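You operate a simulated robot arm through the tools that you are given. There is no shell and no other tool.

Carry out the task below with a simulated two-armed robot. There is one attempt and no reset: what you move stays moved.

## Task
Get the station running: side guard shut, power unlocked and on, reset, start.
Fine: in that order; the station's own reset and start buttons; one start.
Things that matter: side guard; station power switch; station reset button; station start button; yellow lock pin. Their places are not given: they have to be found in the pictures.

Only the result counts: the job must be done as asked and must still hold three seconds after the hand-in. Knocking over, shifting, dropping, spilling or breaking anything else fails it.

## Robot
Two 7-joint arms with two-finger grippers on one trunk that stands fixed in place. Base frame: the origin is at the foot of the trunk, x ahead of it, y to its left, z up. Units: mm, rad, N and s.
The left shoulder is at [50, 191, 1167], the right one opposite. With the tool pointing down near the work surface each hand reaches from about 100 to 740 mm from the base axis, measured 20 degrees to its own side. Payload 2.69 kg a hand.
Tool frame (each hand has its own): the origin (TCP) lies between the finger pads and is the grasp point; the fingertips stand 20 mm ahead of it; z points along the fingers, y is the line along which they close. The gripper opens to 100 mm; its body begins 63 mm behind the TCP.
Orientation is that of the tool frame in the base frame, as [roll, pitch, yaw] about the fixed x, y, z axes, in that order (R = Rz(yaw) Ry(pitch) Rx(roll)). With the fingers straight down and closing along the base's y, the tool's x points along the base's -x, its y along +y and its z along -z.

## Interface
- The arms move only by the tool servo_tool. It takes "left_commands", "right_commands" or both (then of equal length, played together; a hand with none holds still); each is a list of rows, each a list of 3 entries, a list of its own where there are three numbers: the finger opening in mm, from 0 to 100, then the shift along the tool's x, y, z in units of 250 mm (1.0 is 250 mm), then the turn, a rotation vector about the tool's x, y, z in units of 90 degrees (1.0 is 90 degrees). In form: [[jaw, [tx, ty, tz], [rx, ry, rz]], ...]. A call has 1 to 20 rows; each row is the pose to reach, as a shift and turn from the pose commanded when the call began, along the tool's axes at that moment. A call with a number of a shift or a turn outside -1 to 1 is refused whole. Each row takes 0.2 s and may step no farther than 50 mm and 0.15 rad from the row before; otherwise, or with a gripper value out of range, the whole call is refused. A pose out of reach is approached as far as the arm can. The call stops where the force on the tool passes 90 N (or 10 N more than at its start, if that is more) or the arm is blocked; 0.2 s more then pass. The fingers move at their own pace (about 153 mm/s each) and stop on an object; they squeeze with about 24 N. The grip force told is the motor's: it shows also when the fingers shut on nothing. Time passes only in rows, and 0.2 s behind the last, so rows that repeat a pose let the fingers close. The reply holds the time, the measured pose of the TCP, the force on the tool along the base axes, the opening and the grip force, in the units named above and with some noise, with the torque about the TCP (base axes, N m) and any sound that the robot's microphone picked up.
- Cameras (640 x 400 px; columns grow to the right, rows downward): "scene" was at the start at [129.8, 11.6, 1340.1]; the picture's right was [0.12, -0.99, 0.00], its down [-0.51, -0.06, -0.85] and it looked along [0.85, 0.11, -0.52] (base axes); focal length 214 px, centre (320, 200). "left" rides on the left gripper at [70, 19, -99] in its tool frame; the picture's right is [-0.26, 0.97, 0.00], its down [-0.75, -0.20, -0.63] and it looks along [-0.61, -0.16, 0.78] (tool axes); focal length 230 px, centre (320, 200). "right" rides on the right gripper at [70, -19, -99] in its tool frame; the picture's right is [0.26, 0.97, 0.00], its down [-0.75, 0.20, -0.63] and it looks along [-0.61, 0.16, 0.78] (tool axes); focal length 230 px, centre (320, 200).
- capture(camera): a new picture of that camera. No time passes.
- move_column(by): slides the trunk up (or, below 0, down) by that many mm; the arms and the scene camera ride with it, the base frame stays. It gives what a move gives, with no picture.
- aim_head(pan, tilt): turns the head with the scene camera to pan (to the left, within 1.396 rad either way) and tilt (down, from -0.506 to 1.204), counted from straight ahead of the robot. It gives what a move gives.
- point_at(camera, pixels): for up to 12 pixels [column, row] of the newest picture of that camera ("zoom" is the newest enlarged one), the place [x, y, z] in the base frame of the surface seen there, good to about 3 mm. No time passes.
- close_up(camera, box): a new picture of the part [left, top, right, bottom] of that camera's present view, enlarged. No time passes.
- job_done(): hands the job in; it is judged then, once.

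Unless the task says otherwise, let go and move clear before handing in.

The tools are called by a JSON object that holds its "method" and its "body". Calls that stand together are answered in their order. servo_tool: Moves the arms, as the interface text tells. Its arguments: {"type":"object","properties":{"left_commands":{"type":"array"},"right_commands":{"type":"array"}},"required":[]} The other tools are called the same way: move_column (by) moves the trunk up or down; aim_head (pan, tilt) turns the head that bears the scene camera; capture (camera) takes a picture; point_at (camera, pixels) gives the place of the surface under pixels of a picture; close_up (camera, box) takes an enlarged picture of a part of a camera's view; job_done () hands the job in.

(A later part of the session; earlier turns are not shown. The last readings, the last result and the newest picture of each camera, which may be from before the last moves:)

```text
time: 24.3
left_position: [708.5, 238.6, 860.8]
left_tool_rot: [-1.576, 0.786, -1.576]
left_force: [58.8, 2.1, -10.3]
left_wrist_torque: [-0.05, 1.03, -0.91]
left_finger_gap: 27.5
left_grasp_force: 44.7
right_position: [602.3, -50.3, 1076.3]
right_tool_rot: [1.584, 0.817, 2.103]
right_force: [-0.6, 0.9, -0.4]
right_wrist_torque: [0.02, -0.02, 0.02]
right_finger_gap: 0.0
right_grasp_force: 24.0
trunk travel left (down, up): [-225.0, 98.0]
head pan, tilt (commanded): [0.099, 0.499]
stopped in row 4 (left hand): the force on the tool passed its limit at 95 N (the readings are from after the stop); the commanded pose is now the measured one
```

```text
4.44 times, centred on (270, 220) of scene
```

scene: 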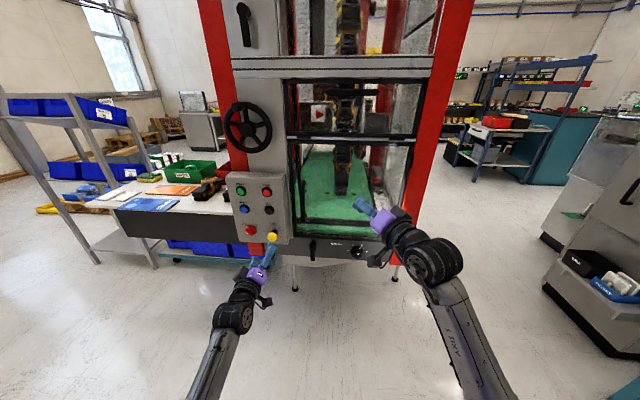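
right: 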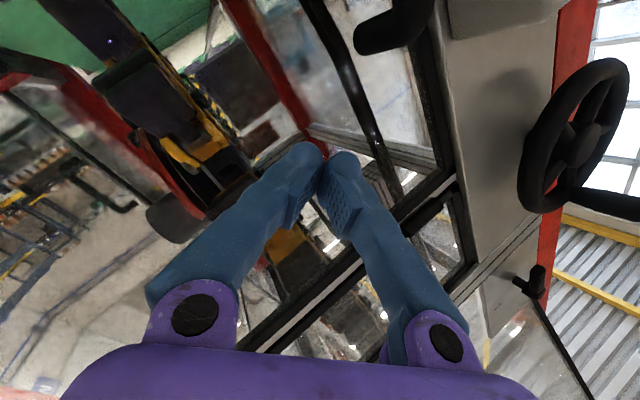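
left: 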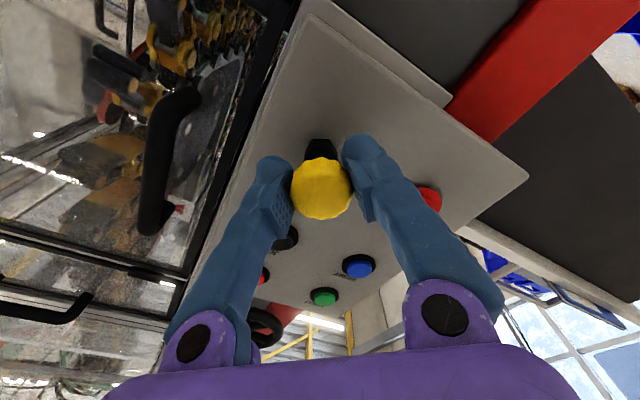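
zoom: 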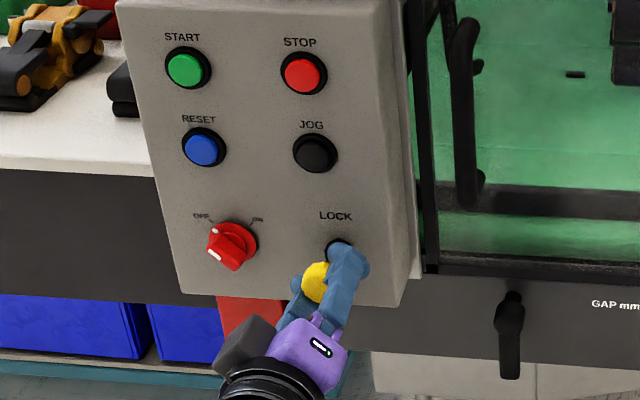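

The pin came out about 12 mm and reached its stop (95 N). I'll let the load settle in place with a hold row before releasing.

{"method": "servo_tool", "body": {"left_commands": [[20, [0, 0, 0], [0, 0, 0]]]}}

```text
time: 24.7
left_position: [709.1, 237.1, 860.9]
left_tool_rot: [-1.573, 0.786, -1.573]
left_force: [69.7, 0.8, -13.3]
left_wrist_torque: [0.02, 0.88, -0.82]
left_finger_gap: 27.3
left_grasp_force: 45.2
right_position: [603.0, -51.4, 1074.8]
right_tool_rot: [1.586, 0.815, 2.105]
right_force: [-1.4, -0.3, -0.5]
right_wrist_torque: [0.02, -0.03, -0.03]
right_finger_gap: 0.0
right_grasp_force: 24.6
trunk travel left (down, up): [-225.0, 98.0]
head pan, tilt (commanded): [0.099, 0.499]
```

A steady 70 N pull remains, and the trunk flexes a little. I'll ease forward 2 mm to take the load off, then read again.

{"method": "servo_tool", "body": {"left_commands": [[20, [0, 0, 0.004], [0, 0, 0]], [20, [0, 0, 0.008], [0, 0, 0]], [20, [0, 0, 0.008], [0, 0, 0]]]}}

```text
time: 25.5
left_position: [707.9, 238.0, 860.2]
left_tool_rot: [-1.57, 0.785, -1.571]
left_force: [46.1, -0.4, -16.3]
left_wrist_torque: [0.13, 0.12, -0.08]
left_finger_gap: 27.6
left_grasp_force: 44.7
right_position: [600.6, -48.9, 1077.0]
right_tool_rot: [1.581, 0.815, 2.103]
right_force: [0.3, -0.2, 0.1]
right_wrist_torque: [-0.02, -0.01, 0.0]
right_finger_gap: 0.2
right_grasp_force: 23.7
trunk travel left (down, up): [-225.0, 98.0]
head pan, tilt (commanded): [0.099, 0.499]
```

Force dropped to 46 N with the pin still at its stop (x 708). I'll ease another 4 mm.

{"method": "servo_tool", "body": {"left_commands": [[20, [0, 0, 0.005], [0, 0, 0]], [20, [0, 0, 0.01], [0, 0, 0]], [20, [0, 0, 0.014], [0, 0, 0]], [20, [0, 0, 0.014], [0, 0, 0]]]}}

```text
time: 26.5
left_position: [709.2, 238.1, 861.2]
left_tool_rot: [-1.572, 0.784, -1.574]
left_force: [-3.1, -0.6, -22.7]
left_wrist_torque: [0.0, -0.06, 0.24]
left_finger_gap: 27.4
left_grasp_force: 44.9
right_position: [598.1, -50.4, 1079.0]
right_tool_rot: [1.578, 0.818, 2.099]
right_force: [-0.8, 0.5, 0.5]
right_wrist_torque: [-0.04, -0.03, 0.05]
right_finger_gap: 0.2
right_grasp_force: 23.6
trunk travel left (down, up): [-225.0, 98.0]
head pan, tilt (commanded): [0.099, 0.499]
```

The pull load is gone. I'll open the fingers slowly in place and see whether the pin stays out.

{"method": "servo_tool", "body": {"left_commands": [[40, [0, 0, 0], [0, 0, 0]], [60, [0, 0, 0], [0, 0, 0]], [70, [0, 0, 0], [0, 0, 0]]]}}

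{"method": "capture", "body": {"camera": "left"}}

{"method": "capture", "body": {"camera": "scene"}}

{"method": "close_up", "body": {"camera": "scene", "box": [230, 175, 310, 265]}}

```text
time: 27.3
left_position: [709.4, 238.3, 868.6]
left_tool_rot: [-1.554, 0.786, -1.56]
left_force: [-0.1, 0.3, -0.9]
left_wrist_torque: [0.0, 0.01, -0.04]
left_finger_gap: 70.1
left_grasp_force: 0.1
right_position: [596.1, -50.9, 1081.3]
right_tool_rot: [1.573, 0.819, 2.095]
right_force: [-0.6, -0.1, 0.3]
right_wrist_torque: [0.01, -0.01, 0.0]
right_finger_gap: 0.0
right_grasp_force: 23.5
trunk travel left (down, up): [-225.0, 98.0]
head pan, tilt (commanded): [0.099, 0.499]
```

```text
taken
```

left: 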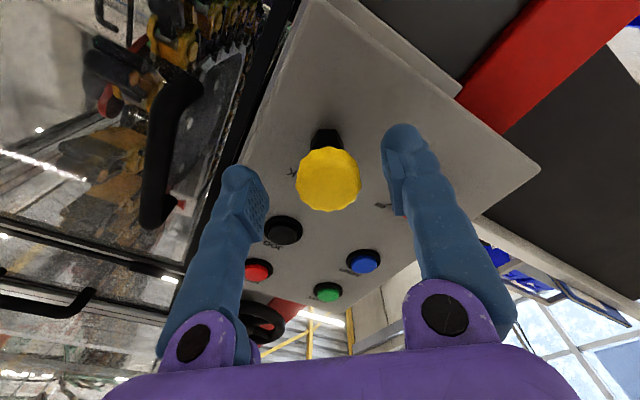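

```text
taken
```

scene: 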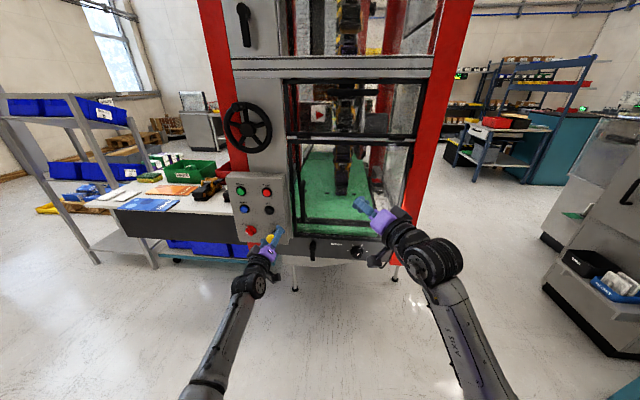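

```text
4.44 times, centred on (270, 220) of scene
```

zoom: 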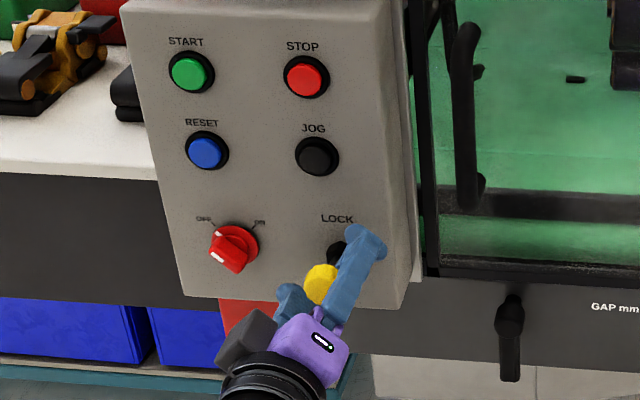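

The fingers are open and free. I'll back off straight along the fingers and measure whether the knob stayed out.

{"method": "servo_tool", "body": {"left_commands": [[70, [0, 0, -0.08], [0, 0, 0]], [70, [0, 0, -0.18], [0, 0, 0]], [70, [0, 0, -0.28], [0, 0, 0]], [70, [0, 0, -0.38], [0, 0, 0]]]}}

{"method": "close_up", "body": {"camera": "left", "box": [230, 60, 430, 240]}}

{"method": "close_up", "body": {"camera": "scene", "box": [230, 175, 294, 247]}}

```text
time: 28.3
left_position: [615.0, 239.0, 866.1]
left_tool_rot: [-1.555, 0.787, -1.56]
left_force: [0.2, -0.1, 0.2]
left_wrist_torque: [0.0, -0.01, 0.0]
left_finger_gap: 70.0
left_grasp_force: 0.1
right_position: [596.6, -51.7, 1079.6]
right_tool_rot: [1.574, 0.818, 2.095]
right_force: [-0.3, 0.3, -0.2]
right_wrist_torque: [-0.01, 0.01, 0.03]
right_finger_gap: 0.0
right_grasp_force: 24.2
trunk travel left (down, up): [-225.0, 98.0]
head pan, tilt (commanded): [0.099, 0.499]
```

```text
2.22 times, centred on (330, 150) of left
```

zoom: 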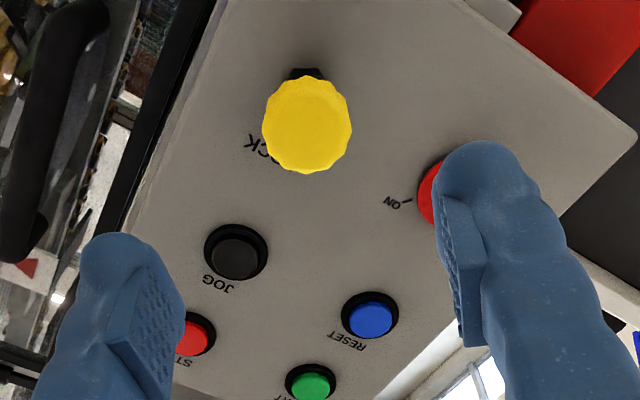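

```text
5.56 times, centred on (262, 211) of scene
```

zoom: 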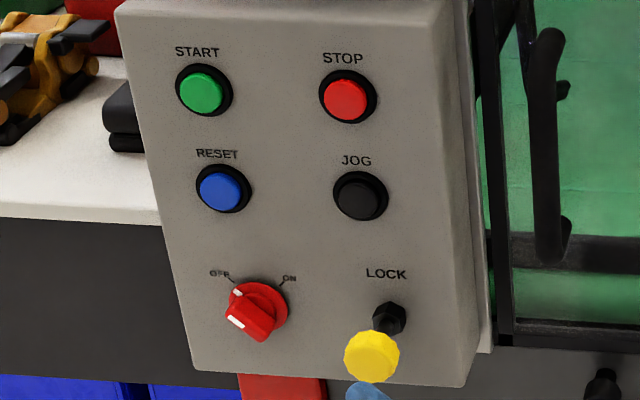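

The knob stayed out, so the switch is unlocked. I'll move the left hand in front of the red switch, with the finger line across its bar, and look.

{"method": "servo_tool", "body": {"left_commands": [[70, [-0.084, 0.086, 0.03], [0, 0, 0]], [70, [-0.168, 0.172, 0.08], [0, 0, 0]], [70, [-0.252, 0.257, 0.14], [0, 0, 0]]]}}

{"method": "capture", "body": {"camera": "left"}}

{"method": "close_up", "body": {"camera": "left", "box": [270, 80, 370, 180]}}

```text
time: 29.1
left_position: [650.1, 327.4, 863.6]
left_tool_rot: [-1.558, 0.783, -1.562]
left_force: [0.2, 1.1, 0.1]
left_wrist_torque: [-0.01, 0.0, -0.01]
left_finger_gap: 70.0
left_grasp_force: 0.0
right_position: [596.8, -52.3, 1080.6]
right_tool_rot: [1.574, 0.819, 2.096]
right_force: [-0.2, -0.3, 1.0]
right_wrist_torque: [-0.02, -0.01, -0.02]
right_finger_gap: 0.0
right_grasp_force: 23.7
trunk travel left (down, up): [-225.0, 98.0]
head pan, tilt (commanded): [0.099, 0.499]
```

```text
taken
```

left: 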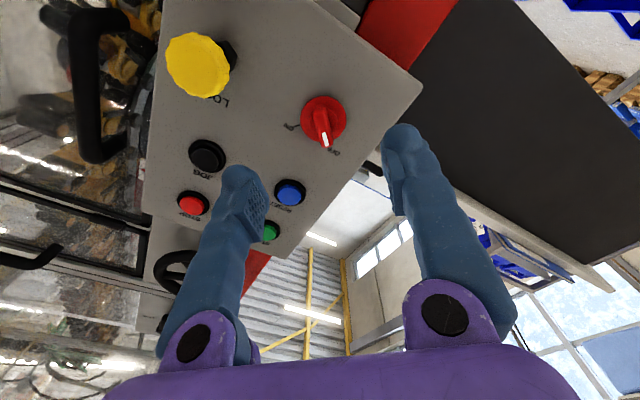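

```text
4.00 times, centred on (320, 130) of left
```

zoom: 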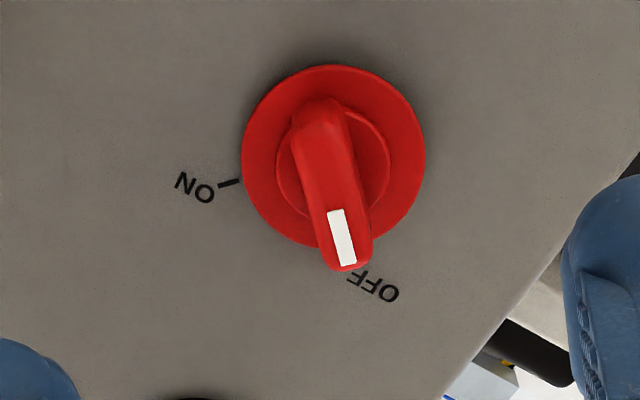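

The red bar runs nearly vertical in the tool's picture, i.e. across the finger line as wanted, at about (321,125). I'll measure its ends and the disc edges.

{"method": "point_at", "body": {"camera": "zoom", "pixels": [[320, 120], [343, 235], [332, 175], [250, 150], [415, 150], [340, 72], [225, 183], [355, 278], [310, 175], [360, 180], [345, 265]]}}

```text
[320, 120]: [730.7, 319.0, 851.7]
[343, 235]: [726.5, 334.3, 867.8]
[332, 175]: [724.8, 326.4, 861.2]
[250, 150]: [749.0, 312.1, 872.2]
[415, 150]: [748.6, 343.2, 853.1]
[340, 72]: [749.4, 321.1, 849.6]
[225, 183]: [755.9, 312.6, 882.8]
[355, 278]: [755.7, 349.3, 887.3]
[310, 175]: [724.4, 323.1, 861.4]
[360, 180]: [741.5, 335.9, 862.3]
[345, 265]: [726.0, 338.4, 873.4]
```

The switch axis is at (328, 863) and its bar front at x≈726, matching the hand's axis within 1 mm. I'll advance so the tips overlap the bar (tips at x≈739), then close on it.

{"method": "servo_tool", "body": {"left_commands": [[60, [0, 0.003, 0.08], [0, 0, 0]], [50, [0, 0.003, 0.16], [0, 0, 0]], [50, [0, 0.003, 0.22], [0, 0, 0]], [50, [0, 0.003, 0.276], [0, 0, 0]]]}}

{"method": "capture", "body": {"camera": "left"}}

```text
time: 30.1
left_position: [718.2, 328.6, 865.0]
left_tool_rot: [-1.559, 0.786, -1.561]
left_force: [1.2, 0.3, 1.2]
left_wrist_torque: [-0.02, 0.03, 0.0]
left_finger_gap: 49.9
left_grasp_force: 0.2
right_position: [596.4, -52.3, 1079.2]
right_tool_rot: [1.575, 0.819, 2.097]
right_force: [0.5, -0.3, -0.9]
right_wrist_torque: [0.03, -0.05, -0.02]
right_finger_gap: 0.2
right_grasp_force: 24.2
trunk travel left (down, up): [-225.0, 98.0]
head pan, tilt (commanded): [0.099, 0.499]
```

```text
taken
```

left: 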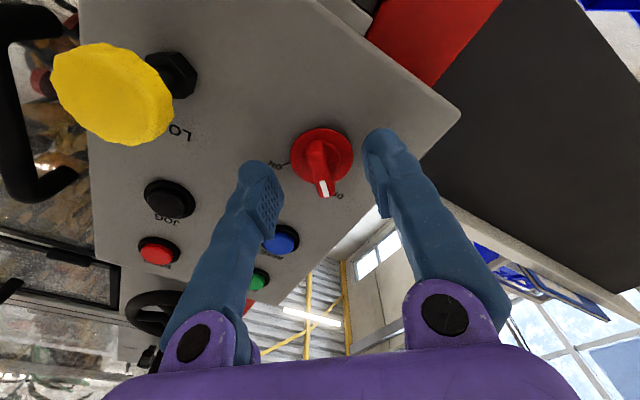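

The bar sits between the fingers at about (322,172). I'll zoom to check its offset from the tool axis.

{"method": "close_up", "body": {"camera": "left", "box": [270, 110, 370, 210]}}

```text
4.00 times, centred on (320, 160) of left
```

zoom: 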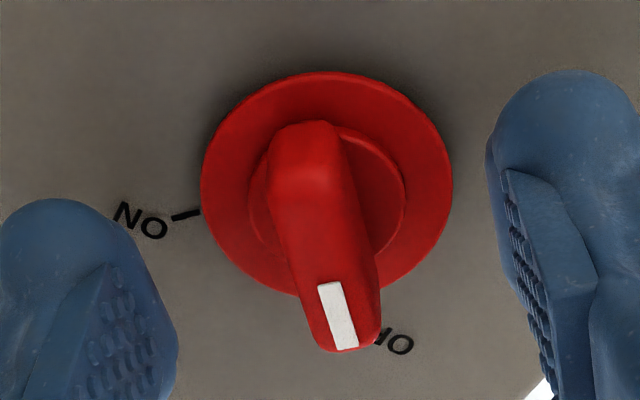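

{"method": "point_at", "body": {"camera": "zoom", "pixels": [[305, 155], [340, 315], [320, 230], [207, 190], [447, 190], [328, 76], [265, 210], [402, 200], [345, 345]]}}

```text
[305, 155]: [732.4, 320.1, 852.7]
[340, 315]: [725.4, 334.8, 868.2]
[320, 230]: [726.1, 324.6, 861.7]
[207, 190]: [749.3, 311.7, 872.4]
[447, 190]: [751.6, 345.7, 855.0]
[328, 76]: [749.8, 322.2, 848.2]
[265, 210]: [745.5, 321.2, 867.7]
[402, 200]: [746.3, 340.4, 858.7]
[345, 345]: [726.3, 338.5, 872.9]
```

The switch axis measures (328.7, 863.7) against the hand's (328.6, 865), so it is aligned. I'll close on the bar.

{"method": "servo_tool", "body": {"left_commands": [[30, [0, 0, 0], [0, 0, 0]], [5, [0, 0, 0], [0, 0, 0]], [5, [0, 0, 0], [0, 0, 0]], [5, [0, 0, 0], [0, 0, 0]]]}}

{"method": "capture", "body": {"camera": "left"}}

```text
time: 31.1
left_position: [717.5, 329.6, 864.4]
left_tool_rot: [-1.559, 0.784, -1.563]
left_force: [2.4, 3.9, -1.5]
left_wrist_torque: [0.05, 0.07, -0.01]
left_finger_gap: 10.1
left_grasp_force: 37.6
right_position: [596.2, -50.9, 1080.5]
right_tool_rot: [1.577, 0.818, 2.096]
right_force: [0.1, 0.5, 0.7]
right_wrist_torque: [-0.01, 0.02, 0.0]
right_finger_gap: 0.0
right_grasp_force: 24.3
trunk travel left (down, up): [-225.0, 98.0]
head pan, tilt (commanded): [0.099, 0.499]
```

```text
taken
```

left: 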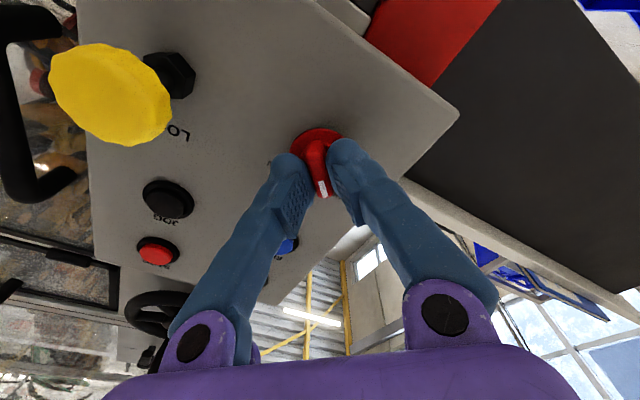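

The bar is gripped at 10 mm. I'll start turning clockwise (positive about the tool axis) by about 32° and check.

{"method": "servo_tool", "body": {"left_commands": [[5, [0, 0, 0], [0, 0, 0.06]], [5, [0, 0, 0], [0, 0, 0.12]], [5, [0, 0, 0], [0, 0, 0.18]], [5, [0, 0, 0], [0, 0, 0.24]], [5, [0, 0, 0], [0, 0, 0.3]], [5, [0, 0, 0], [0, 0, 0.36]]]}}

{"method": "capture", "body": {"camera": "left"}}

{"method": "close_up", "body": {"camera": "scene", "box": [230, 175, 294, 247]}}

```text
time: 32.5
left_position: [718.5, 329.7, 864.5]
left_tool_rot: [-1.532, 1.351, -1.533]
left_force: [0.8, 7.0, -1.7]
left_wrist_torque: [-0.03, 0.37, 0.01]
left_finger_gap: 10.1
left_grasp_force: 37.6
right_position: [596.0, -49.6, 1081.1]
right_tool_rot: [1.576, 0.82, 2.098]
right_force: [0.2, -0.2, -0.1]
right_wrist_torque: [0.0, 0.01, 0.01]
right_finger_gap: 0.0
right_grasp_force: 24.1
trunk travel left (down, up): [-225.0, 98.0]
head pan, tilt (commanded): [0.099, 0.499]
```

```text
taken
```

left: 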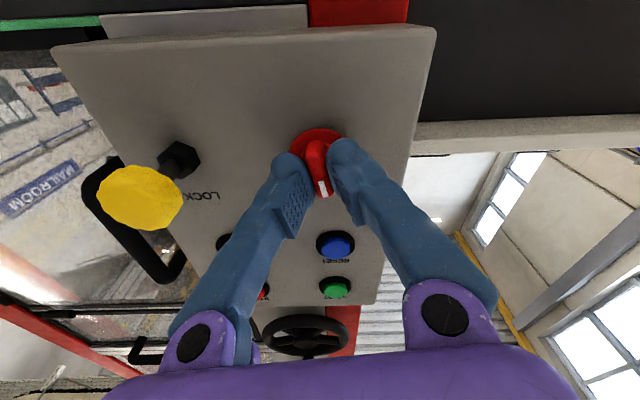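

```text
5.56 times, centred on (262, 211) of scene
```

zoom: 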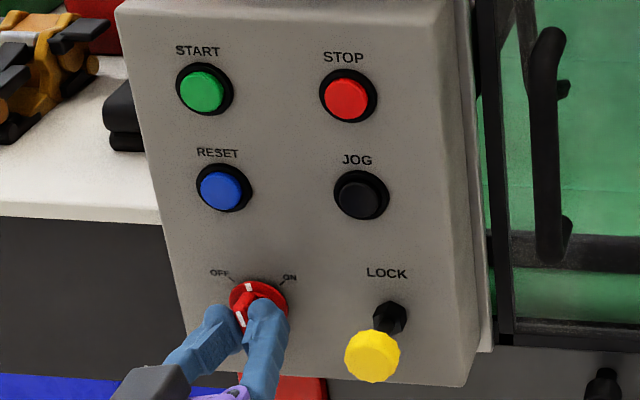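

The switch is turning with the hand: its white mark is now near the top at (248,288). I'll turn the remaining ~58°.

{"method": "servo_tool", "body": {"left_commands": [[5, [0, 0, 0], [0, 0, 0.06]], [5, [0, 0, 0], [0, 0, 0.12]], [5, [0, 0, 0], [0, 0, 0.18]], [5, [0, 0, 0], [0, 0, 0.24]], [5, [0, 0, 0], [0, 0, 0.3]], [5, [0, 0, 0], [0, 0, 0.36]], [5, [0, 0, 0], [0, 0, 0.42]], [5, [0, 0, 0], [0, 0, 0.48]], [5, [0, 0, 0], [0, 0, 0.54]], [5, [0, 0, 0], [0, 0, 0.6]], [5, [0, 0, 0], [0, 0, 0.64]]]}}

{"method": "capture", "body": {"camera": "left"}}

{"method": "close_up", "body": {"camera": "scene", "box": [230, 175, 294, 247]}}

```text
time: 34.9
left_position: [718.3, 329.9, 865.4]
left_tool_rot: [1.559, 0.786, 1.562]
left_force: [4.1, 13.4, -1.5]
left_wrist_torque: [-0.02, -0.35, -0.28]
left_finger_gap: 10.1
left_grasp_force: 37.4
right_position: [596.1, -49.5, 1080.4]
right_tool_rot: [1.576, 0.819, 2.098]
right_force: [0.3, 1.0, 0.1]
right_wrist_torque: [0.01, -0.01, 0.04]
right_finger_gap: 0.2
right_grasp_force: 24.1
trunk travel left (down, up): [-225.0, 98.0]
head pan, tilt (commanded): [0.099, 0.499]
```

```text
taken
```

left: 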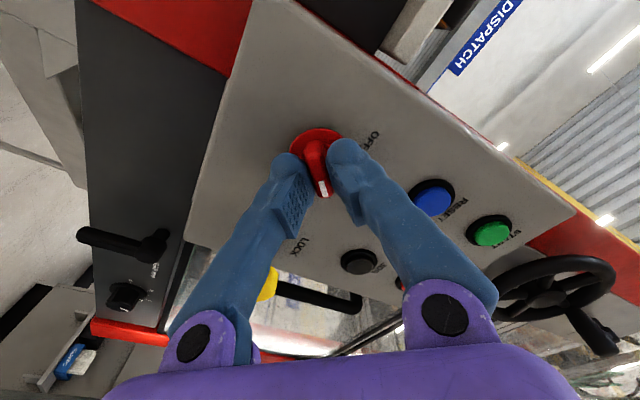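

```text
5.56 times, centred on (262, 211) of scene
```

zoom: 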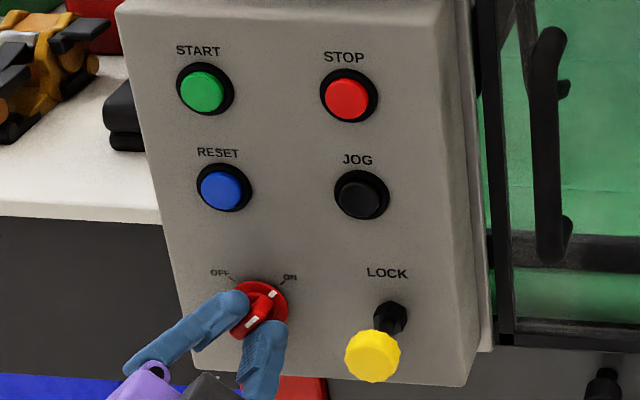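

The switch mark now points at ON. I'll nudge a few degrees more to feel for the end stop, so that it is fully on.

{"method": "servo_tool", "body": {"left_commands": [[5, [0, 0, 0], [0, 0, 0.03]], [5, [0, 0, 0], [0, 0, 0.05]]]}}

{"method": "close_up", "body": {"camera": "scene", "box": [245, 205, 285, 233]}}

```text
time: 35.5
left_position: [717.6, 329.3, 865.1]
left_tool_rot: [1.559, 0.71, 1.565]
left_force: [5.5, 12.6, 0.9]
left_wrist_torque: [-0.78, -0.03, 0.08]
left_finger_gap: 10.9
left_grasp_force: 37.7
right_position: [596.5, -50.3, 1078.9]
right_tool_rot: [1.577, 0.822, 2.098]
right_force: [-0.7, -0.5, -0.5]
right_wrist_torque: [0.02, 0.05, -0.03]
right_finger_gap: 0.0
right_grasp_force: 24.0
trunk travel left (down, up): [-225.0, 98.0]
head pan, tilt (commanded): [0.099, 0.499]
```

```text
14.29 times, centred on (265, 219) of scene
```

zoom: 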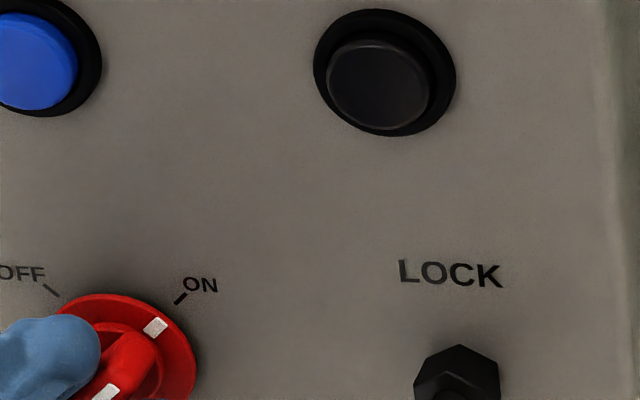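

A torque of -0.78 N m shows the switch is against its ON stop. I'll open the fingers and back off.

{"method": "servo_tool", "body": {"left_commands": [[20, [0, 0, 0], [0, 0, -0.02]], [40, [0, 0, 0], [0, 0, -0.02]], [50, [0, 0, 0], [0, 0, -0.02]], [50, [0, 0, -0.06], [0, 0, -0.02]], [50, [0, 0, -0.16], [0, 0, -0.02]], [50, [0, 0, -0.28], [0, 0, -0.02]], [40, [0, 0, -0.4], [0, 0, -0.02]]]}}

{"method": "capture", "body": {"camera": "left"}}

{"method": "capture", "body": {"camera": "scene"}}

{"method": "close_up", "body": {"camera": "scene", "box": [230, 175, 294, 247]}}

```text
time: 37.1
left_position: [617.9, 329.3, 865.6]
left_tool_rot: [1.557, 0.738, 1.559]
left_force: [0.2, 0.1, 0.0]
left_wrist_torque: [-0.01, 0.01, 0.0]
left_finger_gap: 40.0
left_grasp_force: 0.2
right_position: [595.7, -49.8, 1079.7]
right_tool_rot: [1.575, 0.819, 2.096]
right_force: [0.0, -1.0, -0.4]
right_wrist_torque: [0.0, 0.01, 0.01]
right_finger_gap: 0.0
right_grasp_force: 24.1
trunk travel left (down, up): [-225.0, 98.0]
head pan, tilt (commanded): [0.099, 0.499]
```

```text
taken
```

left: 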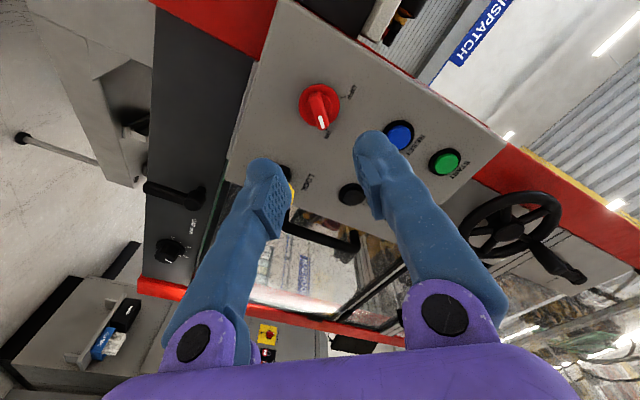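

```text
taken
```

scene: 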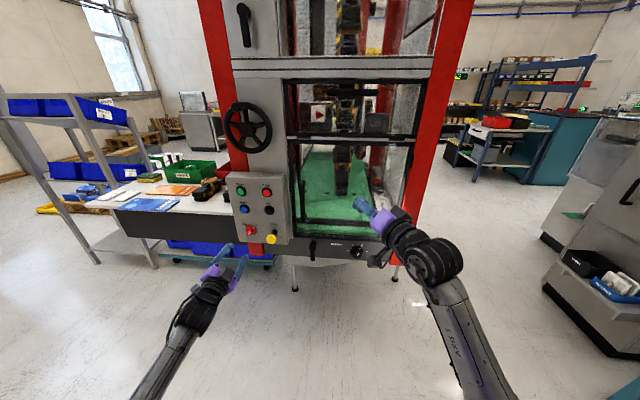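

```text
5.56 times, centred on (262, 211) of scene
```

zoom: 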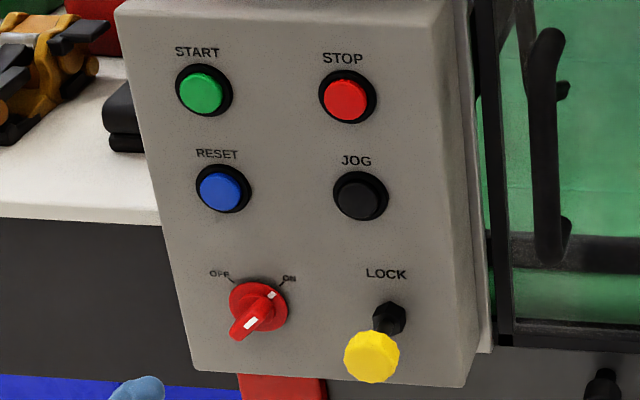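

The switch stands at ON, the pin is out and the door remains shut. Next is RESET at about (747,339,954): I'll close the fingers, roll the hand level and bring it in front of the button.

{"method": "servo_tool", "body": {"left_commands": [[20, [-0.035, 0.048, 0], [0, 0, -0.088]], [0, [-0.069, 0.096, 0], [0, 0, -0.176]], [0, [-0.104, 0.144, 0], [0, 0, -0.264]], [0, [-0.139, 0.191, 0], [0, 0, -0.352]], [0, [-0.173, 0.239, 0], [0, 0, -0.44]], [0, [-0.208, 0.287, 0], [0, 0, -0.528]]]}}

{"method": "capture", "body": {"camera": "left"}}

```text
time: 38.5
left_position: [616.1, 339.1, 953.0]
left_tool_rot: [0.116, 1.562, 0.118]
left_force: [0.1, -0.5, 0.4]
left_wrist_torque: [-0.02, -0.03, -0.01]
left_finger_gap: 0.1
left_grasp_force: 24.3
right_position: [596.0, -51.3, 1081.5]
right_tool_rot: [1.574, 0.819, 2.095]
right_force: [0.0, -0.8, 0.0]
right_wrist_torque: [0.02, 0.01, -0.03]
right_finger_gap: 0.2
right_grasp_force: 23.9
trunk travel left (down, up): [-225.0, 98.0]
head pan, tilt (commanded): [0.099, 0.499]
```

```text
taken
```

left: 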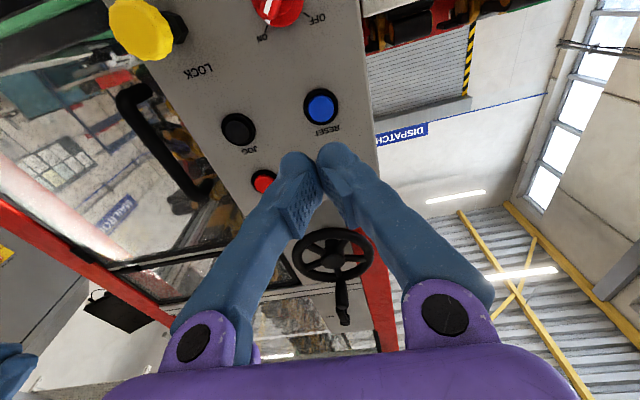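

The hand is level in front of the blue button (321,107), fingers closed. I'll measure the fingertips and the button in this picture.

{"method": "point_at", "body": {"camera": "left", "pixels": [[321, 105], [310, 107], [332, 107], [321, 95], [305, 107], [338, 107], [297, 155], [334, 148], [297, 160], [337, 155], [318, 170], [321, 125]]}}

{"method": "close_up", "body": {"camera": "left", "box": [270, 70, 370, 200]}}

```text
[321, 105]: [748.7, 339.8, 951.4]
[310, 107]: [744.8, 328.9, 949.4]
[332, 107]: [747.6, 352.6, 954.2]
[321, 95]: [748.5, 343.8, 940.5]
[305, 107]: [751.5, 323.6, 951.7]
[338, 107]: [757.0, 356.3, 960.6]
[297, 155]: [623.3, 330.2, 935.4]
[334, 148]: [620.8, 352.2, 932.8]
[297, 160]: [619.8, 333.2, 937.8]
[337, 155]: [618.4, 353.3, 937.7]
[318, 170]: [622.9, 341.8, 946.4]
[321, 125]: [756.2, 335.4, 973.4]
```

```text
3.08 times, centred on (320, 135) of left
```

zoom: 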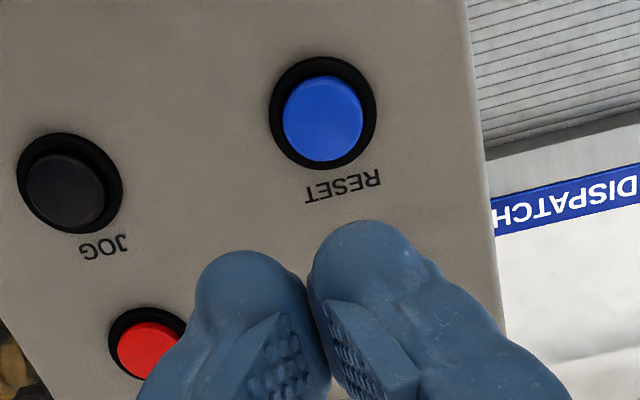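

The cap is ~25 mm wide at x≈747.5 inside a ring at x≈751.5, so a single leading fingertip will press best. I'll yaw the hand 25° left so that the right finger's tip leads, then measure it.

{"method": "servo_tool", "body": {"left_commands": [[0, [0, 0, 0.04], [-0.0926, 0, 0]], [0, [0, 0, 0.08], [-0.1852, 0, 0]], [0, [0, 0, 0.12], [-0.2778, 0, 0]]]}}

{"method": "capture", "body": {"camera": "left"}}

{"method": "close_up", "body": {"camera": "scene", "box": [220, 165, 300, 245]}}

```text
time: 39.3
left_position: [629.4, 442.4, 975.8]
left_tool_rot: [1.17, 1.295, 1.659]
left_force: [-0.5, -0.8, 0.1]
left_wrist_torque: [0.0, 0.02, 0.07]
left_finger_gap: 0.0
left_grasp_force: 24.6
right_position: [595.7, -52.7, 1080.1]
right_tool_rot: [1.574, 0.819, 2.097]
right_force: [0.3, 0.5, 0.1]
right_wrist_torque: [-0.03, 0.0, 0.06]
right_finger_gap: 0.0
right_grasp_force: 23.9
trunk travel left (down, up): [-225.0, 98.0]
head pan, tilt (commanded): [0.099, 0.499]
stopped in row 3 (left hand): the arm was blocked; the commanded pose is now the measured one
```

```text
taken
```

left: 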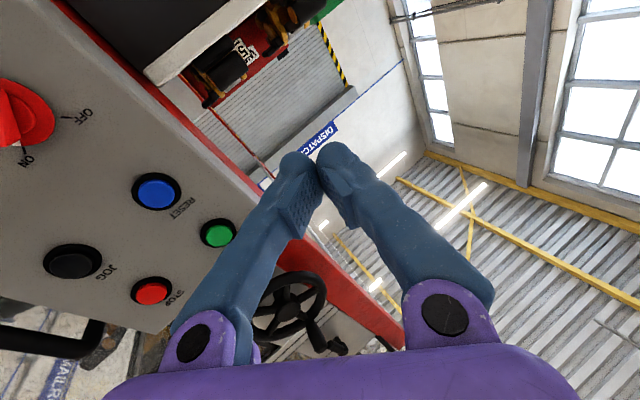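

```text
5.00 times, centred on (260, 205) of scene
```

zoom: 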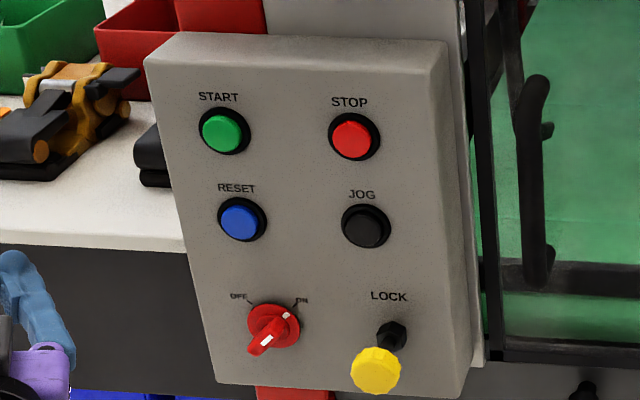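

The wrist swung unexpectedly to (629,442,976) and the arm reports being blocked; nothing on the panel appears disturbed. I'll look at the whole scene before moving again.

{"method": "capture", "body": {"camera": "scene"}}

{"method": "aim_head", "body": {"pan": 0.45, "tilt": 0.75}}

{"method": "capture", "body": {"camera": "scene"}}

```text
taken
```

scene: 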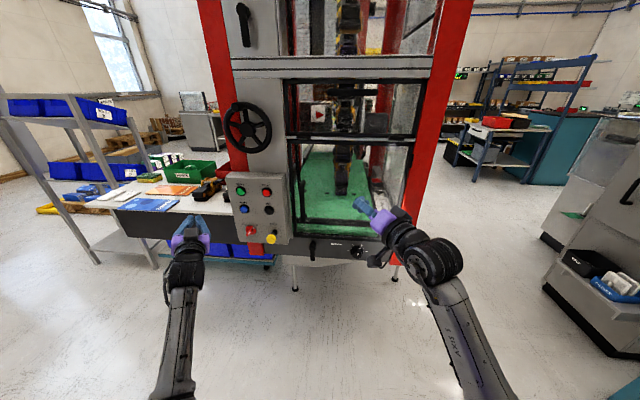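

```text
time: 40.1
left_position: [629.7, 442.8, 975.4]
left_tool_rot: [1.17, 1.297, 1.658]
left_force: [-0.1, 0.0, 0.2]
left_wrist_torque: [-0.01, -0.01, 0.03]
left_finger_gap: 0.0
left_grasp_force: 23.7
right_position: [596.2, -51.7, 1080.7]
right_tool_rot: [1.573, 0.817, 2.095]
right_force: [0.3, 0.1, 0.9]
right_wrist_torque: [0.01, -0.01, 0.01]
right_finger_gap: 0.0
right_grasp_force: 23.9
trunk travel left (down, up): [-225.0, 98.0]
head pan, tilt (commanded): [0.45, 0.75]
```

```text
taken
```

scene: 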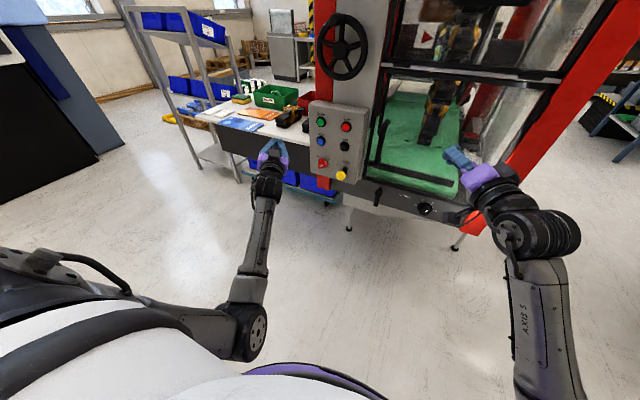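

The arm itself is clear; it just stopped mid-way, at yaw ≈27° with a small roll, which is close to what I wanted. I'll move in small steps toward a point in front of RESET with this orientation.

{"method": "servo_tool", "body": {"left_commands": [[0, [0, 0, 0], [0, 0, 0]], [0, [0, -0.02, 0], [0, 0, 0]], [0, [0, -0.04, 0], [0, 0, 0]]]}}

{"method": "capture", "body": {"camera": "scene"}}

```text
time: 40.9
left_position: [628.6, 445.5, 971.5]
left_tool_rot: [1.203, 1.26, 1.701]
left_force: [0.8, 0.3, 0.8]
left_wrist_torque: [0.03, 0.01, 0.01]
left_finger_gap: 0.1
left_grasp_force: 24.1
right_position: [595.7, -51.5, 1080.8]
right_tool_rot: [1.575, 0.818, 2.096]
right_force: [-0.5, 0.1, 0.5]
right_wrist_torque: [0.0, -0.03, 0.01]
right_finger_gap: 0.0
right_grasp_force: 23.8
trunk travel left (down, up): [-225.0, 98.0]
head pan, tilt (commanded): [0.45, 0.75]
```

```text
taken
```

scene: 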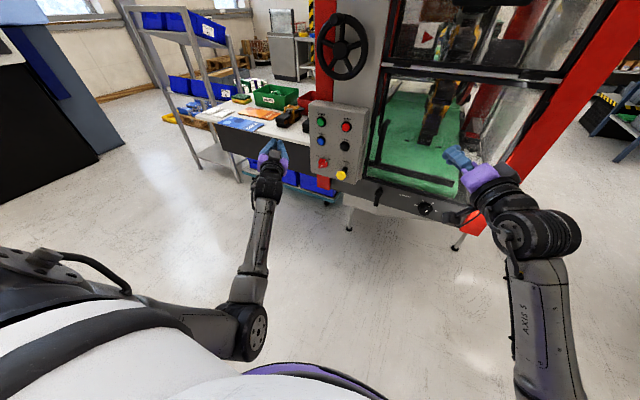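

The hand did not follow that small step properly. I'll look down at the elbow and forearm to see what holds it.

{"method": "aim_head", "body": {"pan": 0.9, "tilt": 1.1}}

{"method": "capture", "body": {"camera": "scene"}}

{"method": "capture", "body": {"camera": "left"}}

```text
time: 41.8
left_position: [628.5, 446.4, 972.2]
left_tool_rot: [1.202, 1.263, 1.701]
left_force: [0.1, 0.2, 0.0]
left_wrist_torque: [0.02, 0.03, 0.0]
left_finger_gap: 0.0
left_grasp_force: 23.9
right_position: [595.6, -51.2, 1081.0]
right_tool_rot: [1.576, 0.818, 2.098]
right_force: [0.3, -0.6, 0.4]
right_wrist_torque: [-0.03, 0.0, -0.02]
right_finger_gap: 0.2
right_grasp_force: 24.1
trunk travel left (down, up): [-225.0, 98.0]
head pan, tilt (commanded): [0.901, 1.1]
```

```text
taken
```

scene: 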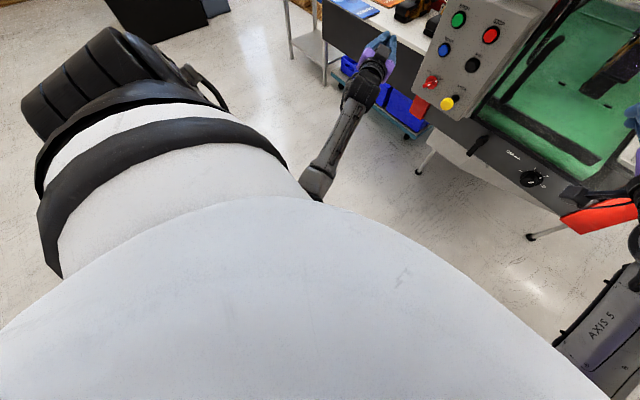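

```text
taken
```

left: 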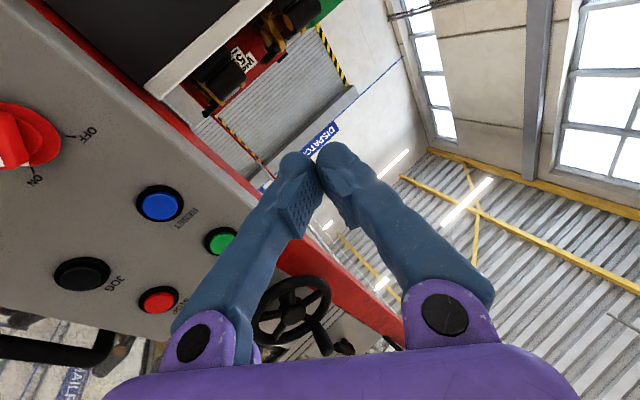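

The elbow has swung in front of the trunk. I'll first retreat the hand along its own axis, away from the panel, and see how it tracks.

{"method": "servo_tool", "body": {"left_commands": [[0, [0, 0, -0.06], [0, 0, 0]], [0, [0, 0, -0.12], [0, 0, 0]], [0, [0, 0, -0.18], [0, 0, 0]], [0, [0, 0, -0.24], [0, 0, 0]]]}}

{"method": "aim_head", "body": {"pan": 0.45, "tilt": 0.75}}

{"method": "capture", "body": {"camera": "scene"}}

```text
time: 43.0
left_position: [579.6, 441.6, 996.5]
left_tool_rot: [1.092, 1.174, 1.608]
left_force: [0.1, 0.3, 0.4]
left_wrist_torque: [0.0, 0.01, 0.02]
left_finger_gap: 0.1
left_grasp_force: 23.5
right_position: [596.2, -51.4, 1078.6]
right_tool_rot: [1.575, 0.818, 2.096]
right_force: [-1.0, -0.5, 0.1]
right_wrist_torque: [0.01, -0.01, 0.01]
right_finger_gap: 0.1
right_grasp_force: 23.7
trunk travel left (down, up): [-225.0, 98.0]
head pan, tilt (commanded): [0.901, 1.1]
stopped in row 4 (left hand): the arm was blocked; the commanded pose is now the measured one
```

```text
time: 43.9
left_position: [581.2, 441.1, 996.6]
left_tool_rot: [1.091, 1.173, 1.608]
left_force: [-0.8, -0.2, -0.6]
left_wrist_torque: [-0.01, -0.02, -0.01]
left_finger_gap: 0.1
left_grasp_force: 24.1
right_position: [596.7, -51.1, 1080.2]
right_tool_rot: [1.574, 0.818, 2.096]
right_force: [-0.4, 0.9, -0.2]
right_wrist_torque: [0.01, 0.01, 0.02]
right_finger_gap: 0.0
right_grasp_force: 23.8
trunk travel left (down, up): [-225.0, 98.0]
head pan, tilt (commanded): [0.45, 0.75]
```

```text
taken
```

scene: 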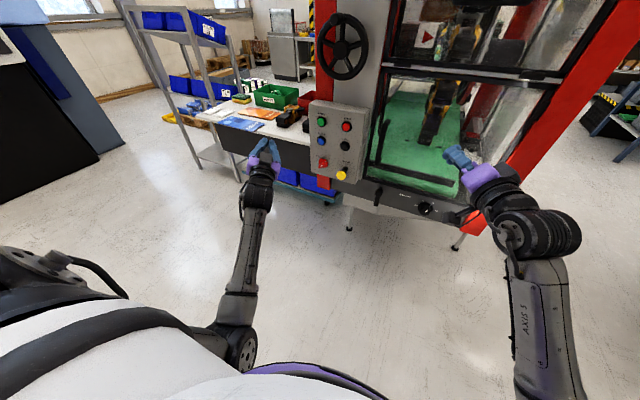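

The forearm hangs with the elbow at about (238,345), close to the trunk. I'll measure the elbow and trunk points.

{"method": "point_at", "body": {"camera": "scene", "pixels": [[238, 350], [235, 310], [245, 260], [255, 210], [260, 175], [205, 335], [200, 365], [260, 370], [120, 290], [300, 375], [60, 320], [150, 340]]}}

```text
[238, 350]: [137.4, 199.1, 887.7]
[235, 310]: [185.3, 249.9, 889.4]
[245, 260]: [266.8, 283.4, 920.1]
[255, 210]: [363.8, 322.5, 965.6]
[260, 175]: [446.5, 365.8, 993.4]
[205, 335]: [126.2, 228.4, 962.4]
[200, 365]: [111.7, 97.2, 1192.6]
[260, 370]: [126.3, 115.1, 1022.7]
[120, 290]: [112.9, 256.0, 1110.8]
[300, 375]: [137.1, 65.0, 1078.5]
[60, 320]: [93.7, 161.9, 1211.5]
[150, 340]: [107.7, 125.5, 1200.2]
```

The tool axis had come almost in line with the forearm (a wrist singularity), which explains the swing. I'll turn the hand back to straight-ahead and level, away from that alignment, in small steps while clear of the panel.

{"method": "servo_tool", "body": {"left_commands": [[0, [0, 0, 0], [0.0406, 0.007, -0.0312]], [0, [0, 0, 0], [0.0812, 0.0141, -0.0625]], [0, [0, 0, 0], [0.1218, 0.0211, -0.0937]], [0, [0, 0, 0], [0.1624, 0.0281, -0.125]]]}}

{"method": "capture", "body": {"camera": "scene"}}

```text
time: 44.9
left_position: [581.4, 439.7, 995.6]
left_tool_rot: [1.221, 1.374, 1.474]
left_force: [1.0, -0.8, 1.0]
left_wrist_torque: [0.0, -0.03, 0.02]
left_finger_gap: 0.1
left_grasp_force: 23.8
right_position: [596.9, -49.8, 1081.0]
right_tool_rot: [1.573, 0.819, 2.094]
right_force: [-0.4, -0.1, 0.2]
right_wrist_torque: [-0.01, -0.03, -0.01]
right_finger_gap: 0.2
right_grasp_force: 24.2
trunk travel left (down, up): [-225.0, 98.0]
head pan, tilt (commanded): [0.45, 0.75]
```

```text
taken
```

scene: 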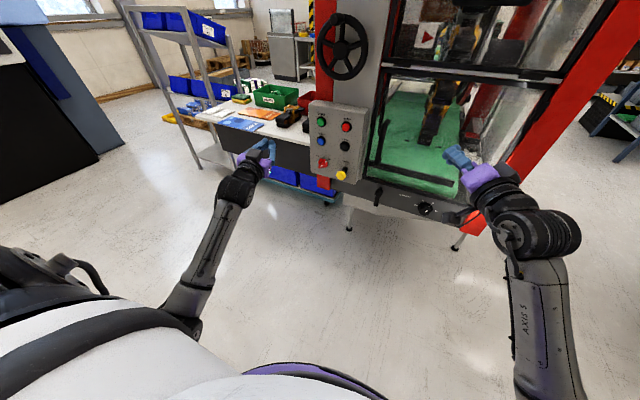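

It tracked well, and the elbow moved back outward. I'll complete the other half of that turn.

{"method": "servo_tool", "body": {"left_commands": [[0, [0, 0, 0], [0.0406, 0.007, -0.0312]], [0, [0, 0, 0], [0.0812, 0.0141, -0.0625]], [0, [0, 0, 0], [0.1218, 0.0211, -0.0937]], [0, [0, 0, 0], [0.1624, 0.0281, -0.125]]]}}

{"method": "capture", "body": {"camera": "scene"}}

```text
time: 45.9
left_position: [579.9, 439.9, 995.8]
left_tool_rot: [-1.672, 1.566, -1.674]
left_force: [0.1, 0.6, -0.2]
left_wrist_torque: [0.0, -0.02, -0.01]
left_finger_gap: 0.2
left_grasp_force: 24.1
right_position: [595.4, -50.8, 1081.7]
right_tool_rot: [1.574, 0.818, 2.096]
right_force: [-0.4, -0.4, 0.7]
right_wrist_torque: [0.0, 0.02, 0.0]
right_finger_gap: 0.0
right_grasp_force: 23.8
trunk travel left (down, up): [-225.0, 98.0]
head pan, tilt (commanded): [0.45, 0.75]
```

```text
taken
```

scene: 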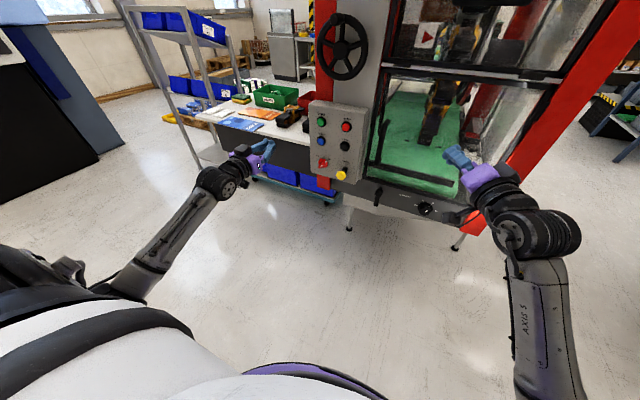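

The hand is straight and level again at (580,440,996), with the elbow outside. This time I'll yaw 20° to the right (away from the forearm line), so the left fingertip leads, and bring it in front of RESET.

{"method": "servo_tool", "body": {"left_commands": [[0, [0, 0, 0], [0.074, 0, 0]], [0, [0, 0, 0], [0.148, 0, 0]], [0, [0, 0, 0], [0.222, 0, 0]], [0, [0.043, -0.107, 0.08], [0.222, 0, 0]], [0, [0.086, -0.214, 0.16], [0.222, 0, 0]], [0, [0.129, -0.321, 0.24], [0.222, 0, 0]], [0, [0.172, -0.428, 0.32], [0.222, 0, 0]]]}}

{"method": "capture", "body": {"camera": "scene"}}

{"method": "capture", "body": {"camera": "left"}}

```text
time: 47.5
left_position: [659.7, 332.2, 953.1]
left_tool_rot: [-1.629, 1.567, -1.982]
left_force: [1.0, -0.6, 0.2]
left_wrist_torque: [0.01, 0.02, 0.0]
left_finger_gap: 0.0
left_grasp_force: 24.2
right_position: [594.8, -51.5, 1080.6]
right_tool_rot: [1.576, 0.817, 2.096]
right_force: [-0.5, 0.9, -0.3]
right_wrist_torque: [0.0, 0.02, 0.03]
right_finger_gap: 0.0
right_grasp_force: 23.7
trunk travel left (down, up): [-225.0, 98.0]
head pan, tilt (commanded): [0.45, 0.75]
```

```text
taken
```

scene: 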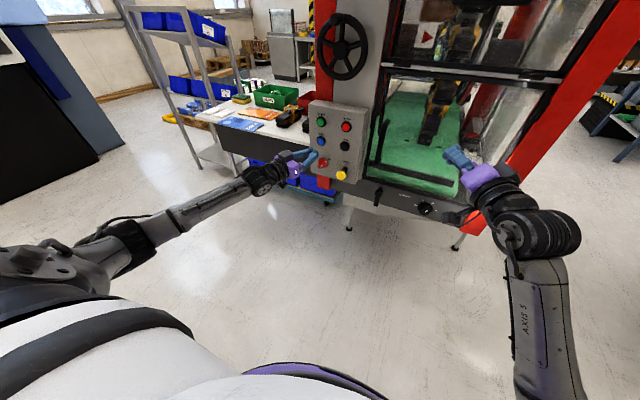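

```text
taken
```

left: 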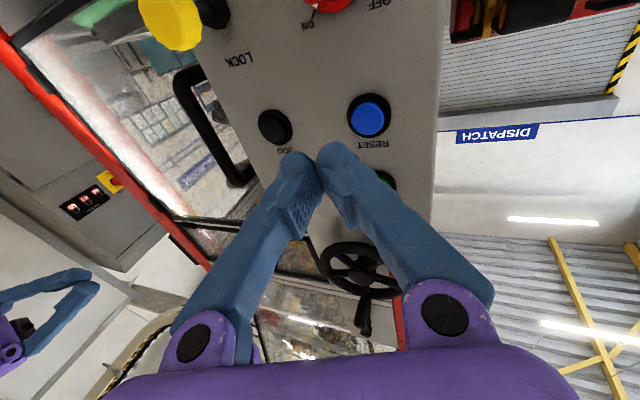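

The hand is in place and stable. I'll measure the leading fingertip (338,148) and the blue button (369,118).

{"method": "point_at", "body": {"camera": "left", "pixels": [[368, 118], [368, 108], [368, 128], [358, 118], [379, 118], [336, 146], [330, 152], [345, 152], [296, 156], [386, 178]]}}

{"method": "close_up", "body": {"camera": "left", "box": [280, 80, 420, 210]}}

{"method": "aim_head", "body": {"pan": 0.3, "tilt": 0.5}}

{"method": "close_up", "body": {"camera": "scene", "box": [250, 150, 380, 260]}}

```text
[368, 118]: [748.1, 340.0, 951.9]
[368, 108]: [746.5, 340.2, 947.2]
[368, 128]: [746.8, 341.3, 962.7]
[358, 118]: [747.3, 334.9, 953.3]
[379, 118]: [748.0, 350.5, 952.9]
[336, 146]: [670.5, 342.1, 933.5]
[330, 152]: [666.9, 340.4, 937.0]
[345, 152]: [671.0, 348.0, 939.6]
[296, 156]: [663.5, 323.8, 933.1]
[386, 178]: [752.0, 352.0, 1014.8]
```

```text
3.08 times, centred on (350, 145) of left
```

zoom: 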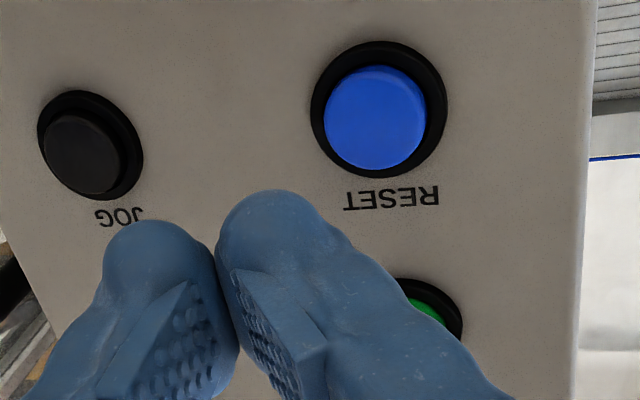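

```text
time: 48.3
left_position: [659.0, 332.3, 953.5]
left_tool_rot: [-1.343, 1.568, -1.695]
left_force: [-0.6, -0.9, 0.2]
left_wrist_torque: [0.02, 0.02, 0.03]
left_finger_gap: 0.0
left_grasp_force: 24.2
right_position: [596.5, -51.5, 1081.2]
right_tool_rot: [1.574, 0.817, 2.096]
right_force: [-0.2, 0.3, 0.1]
right_wrist_torque: [0.01, -0.02, -0.02]
right_finger_gap: 0.0
right_grasp_force: 24.1
trunk travel left (down, up): [-225.0, 98.0]
head pan, tilt (commanded): [0.3, 0.499]
```

```text
3.64 times, centred on (315, 205) of scene
```

zoom: 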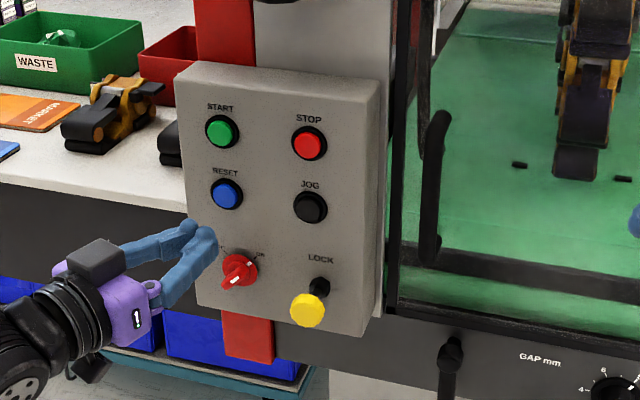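

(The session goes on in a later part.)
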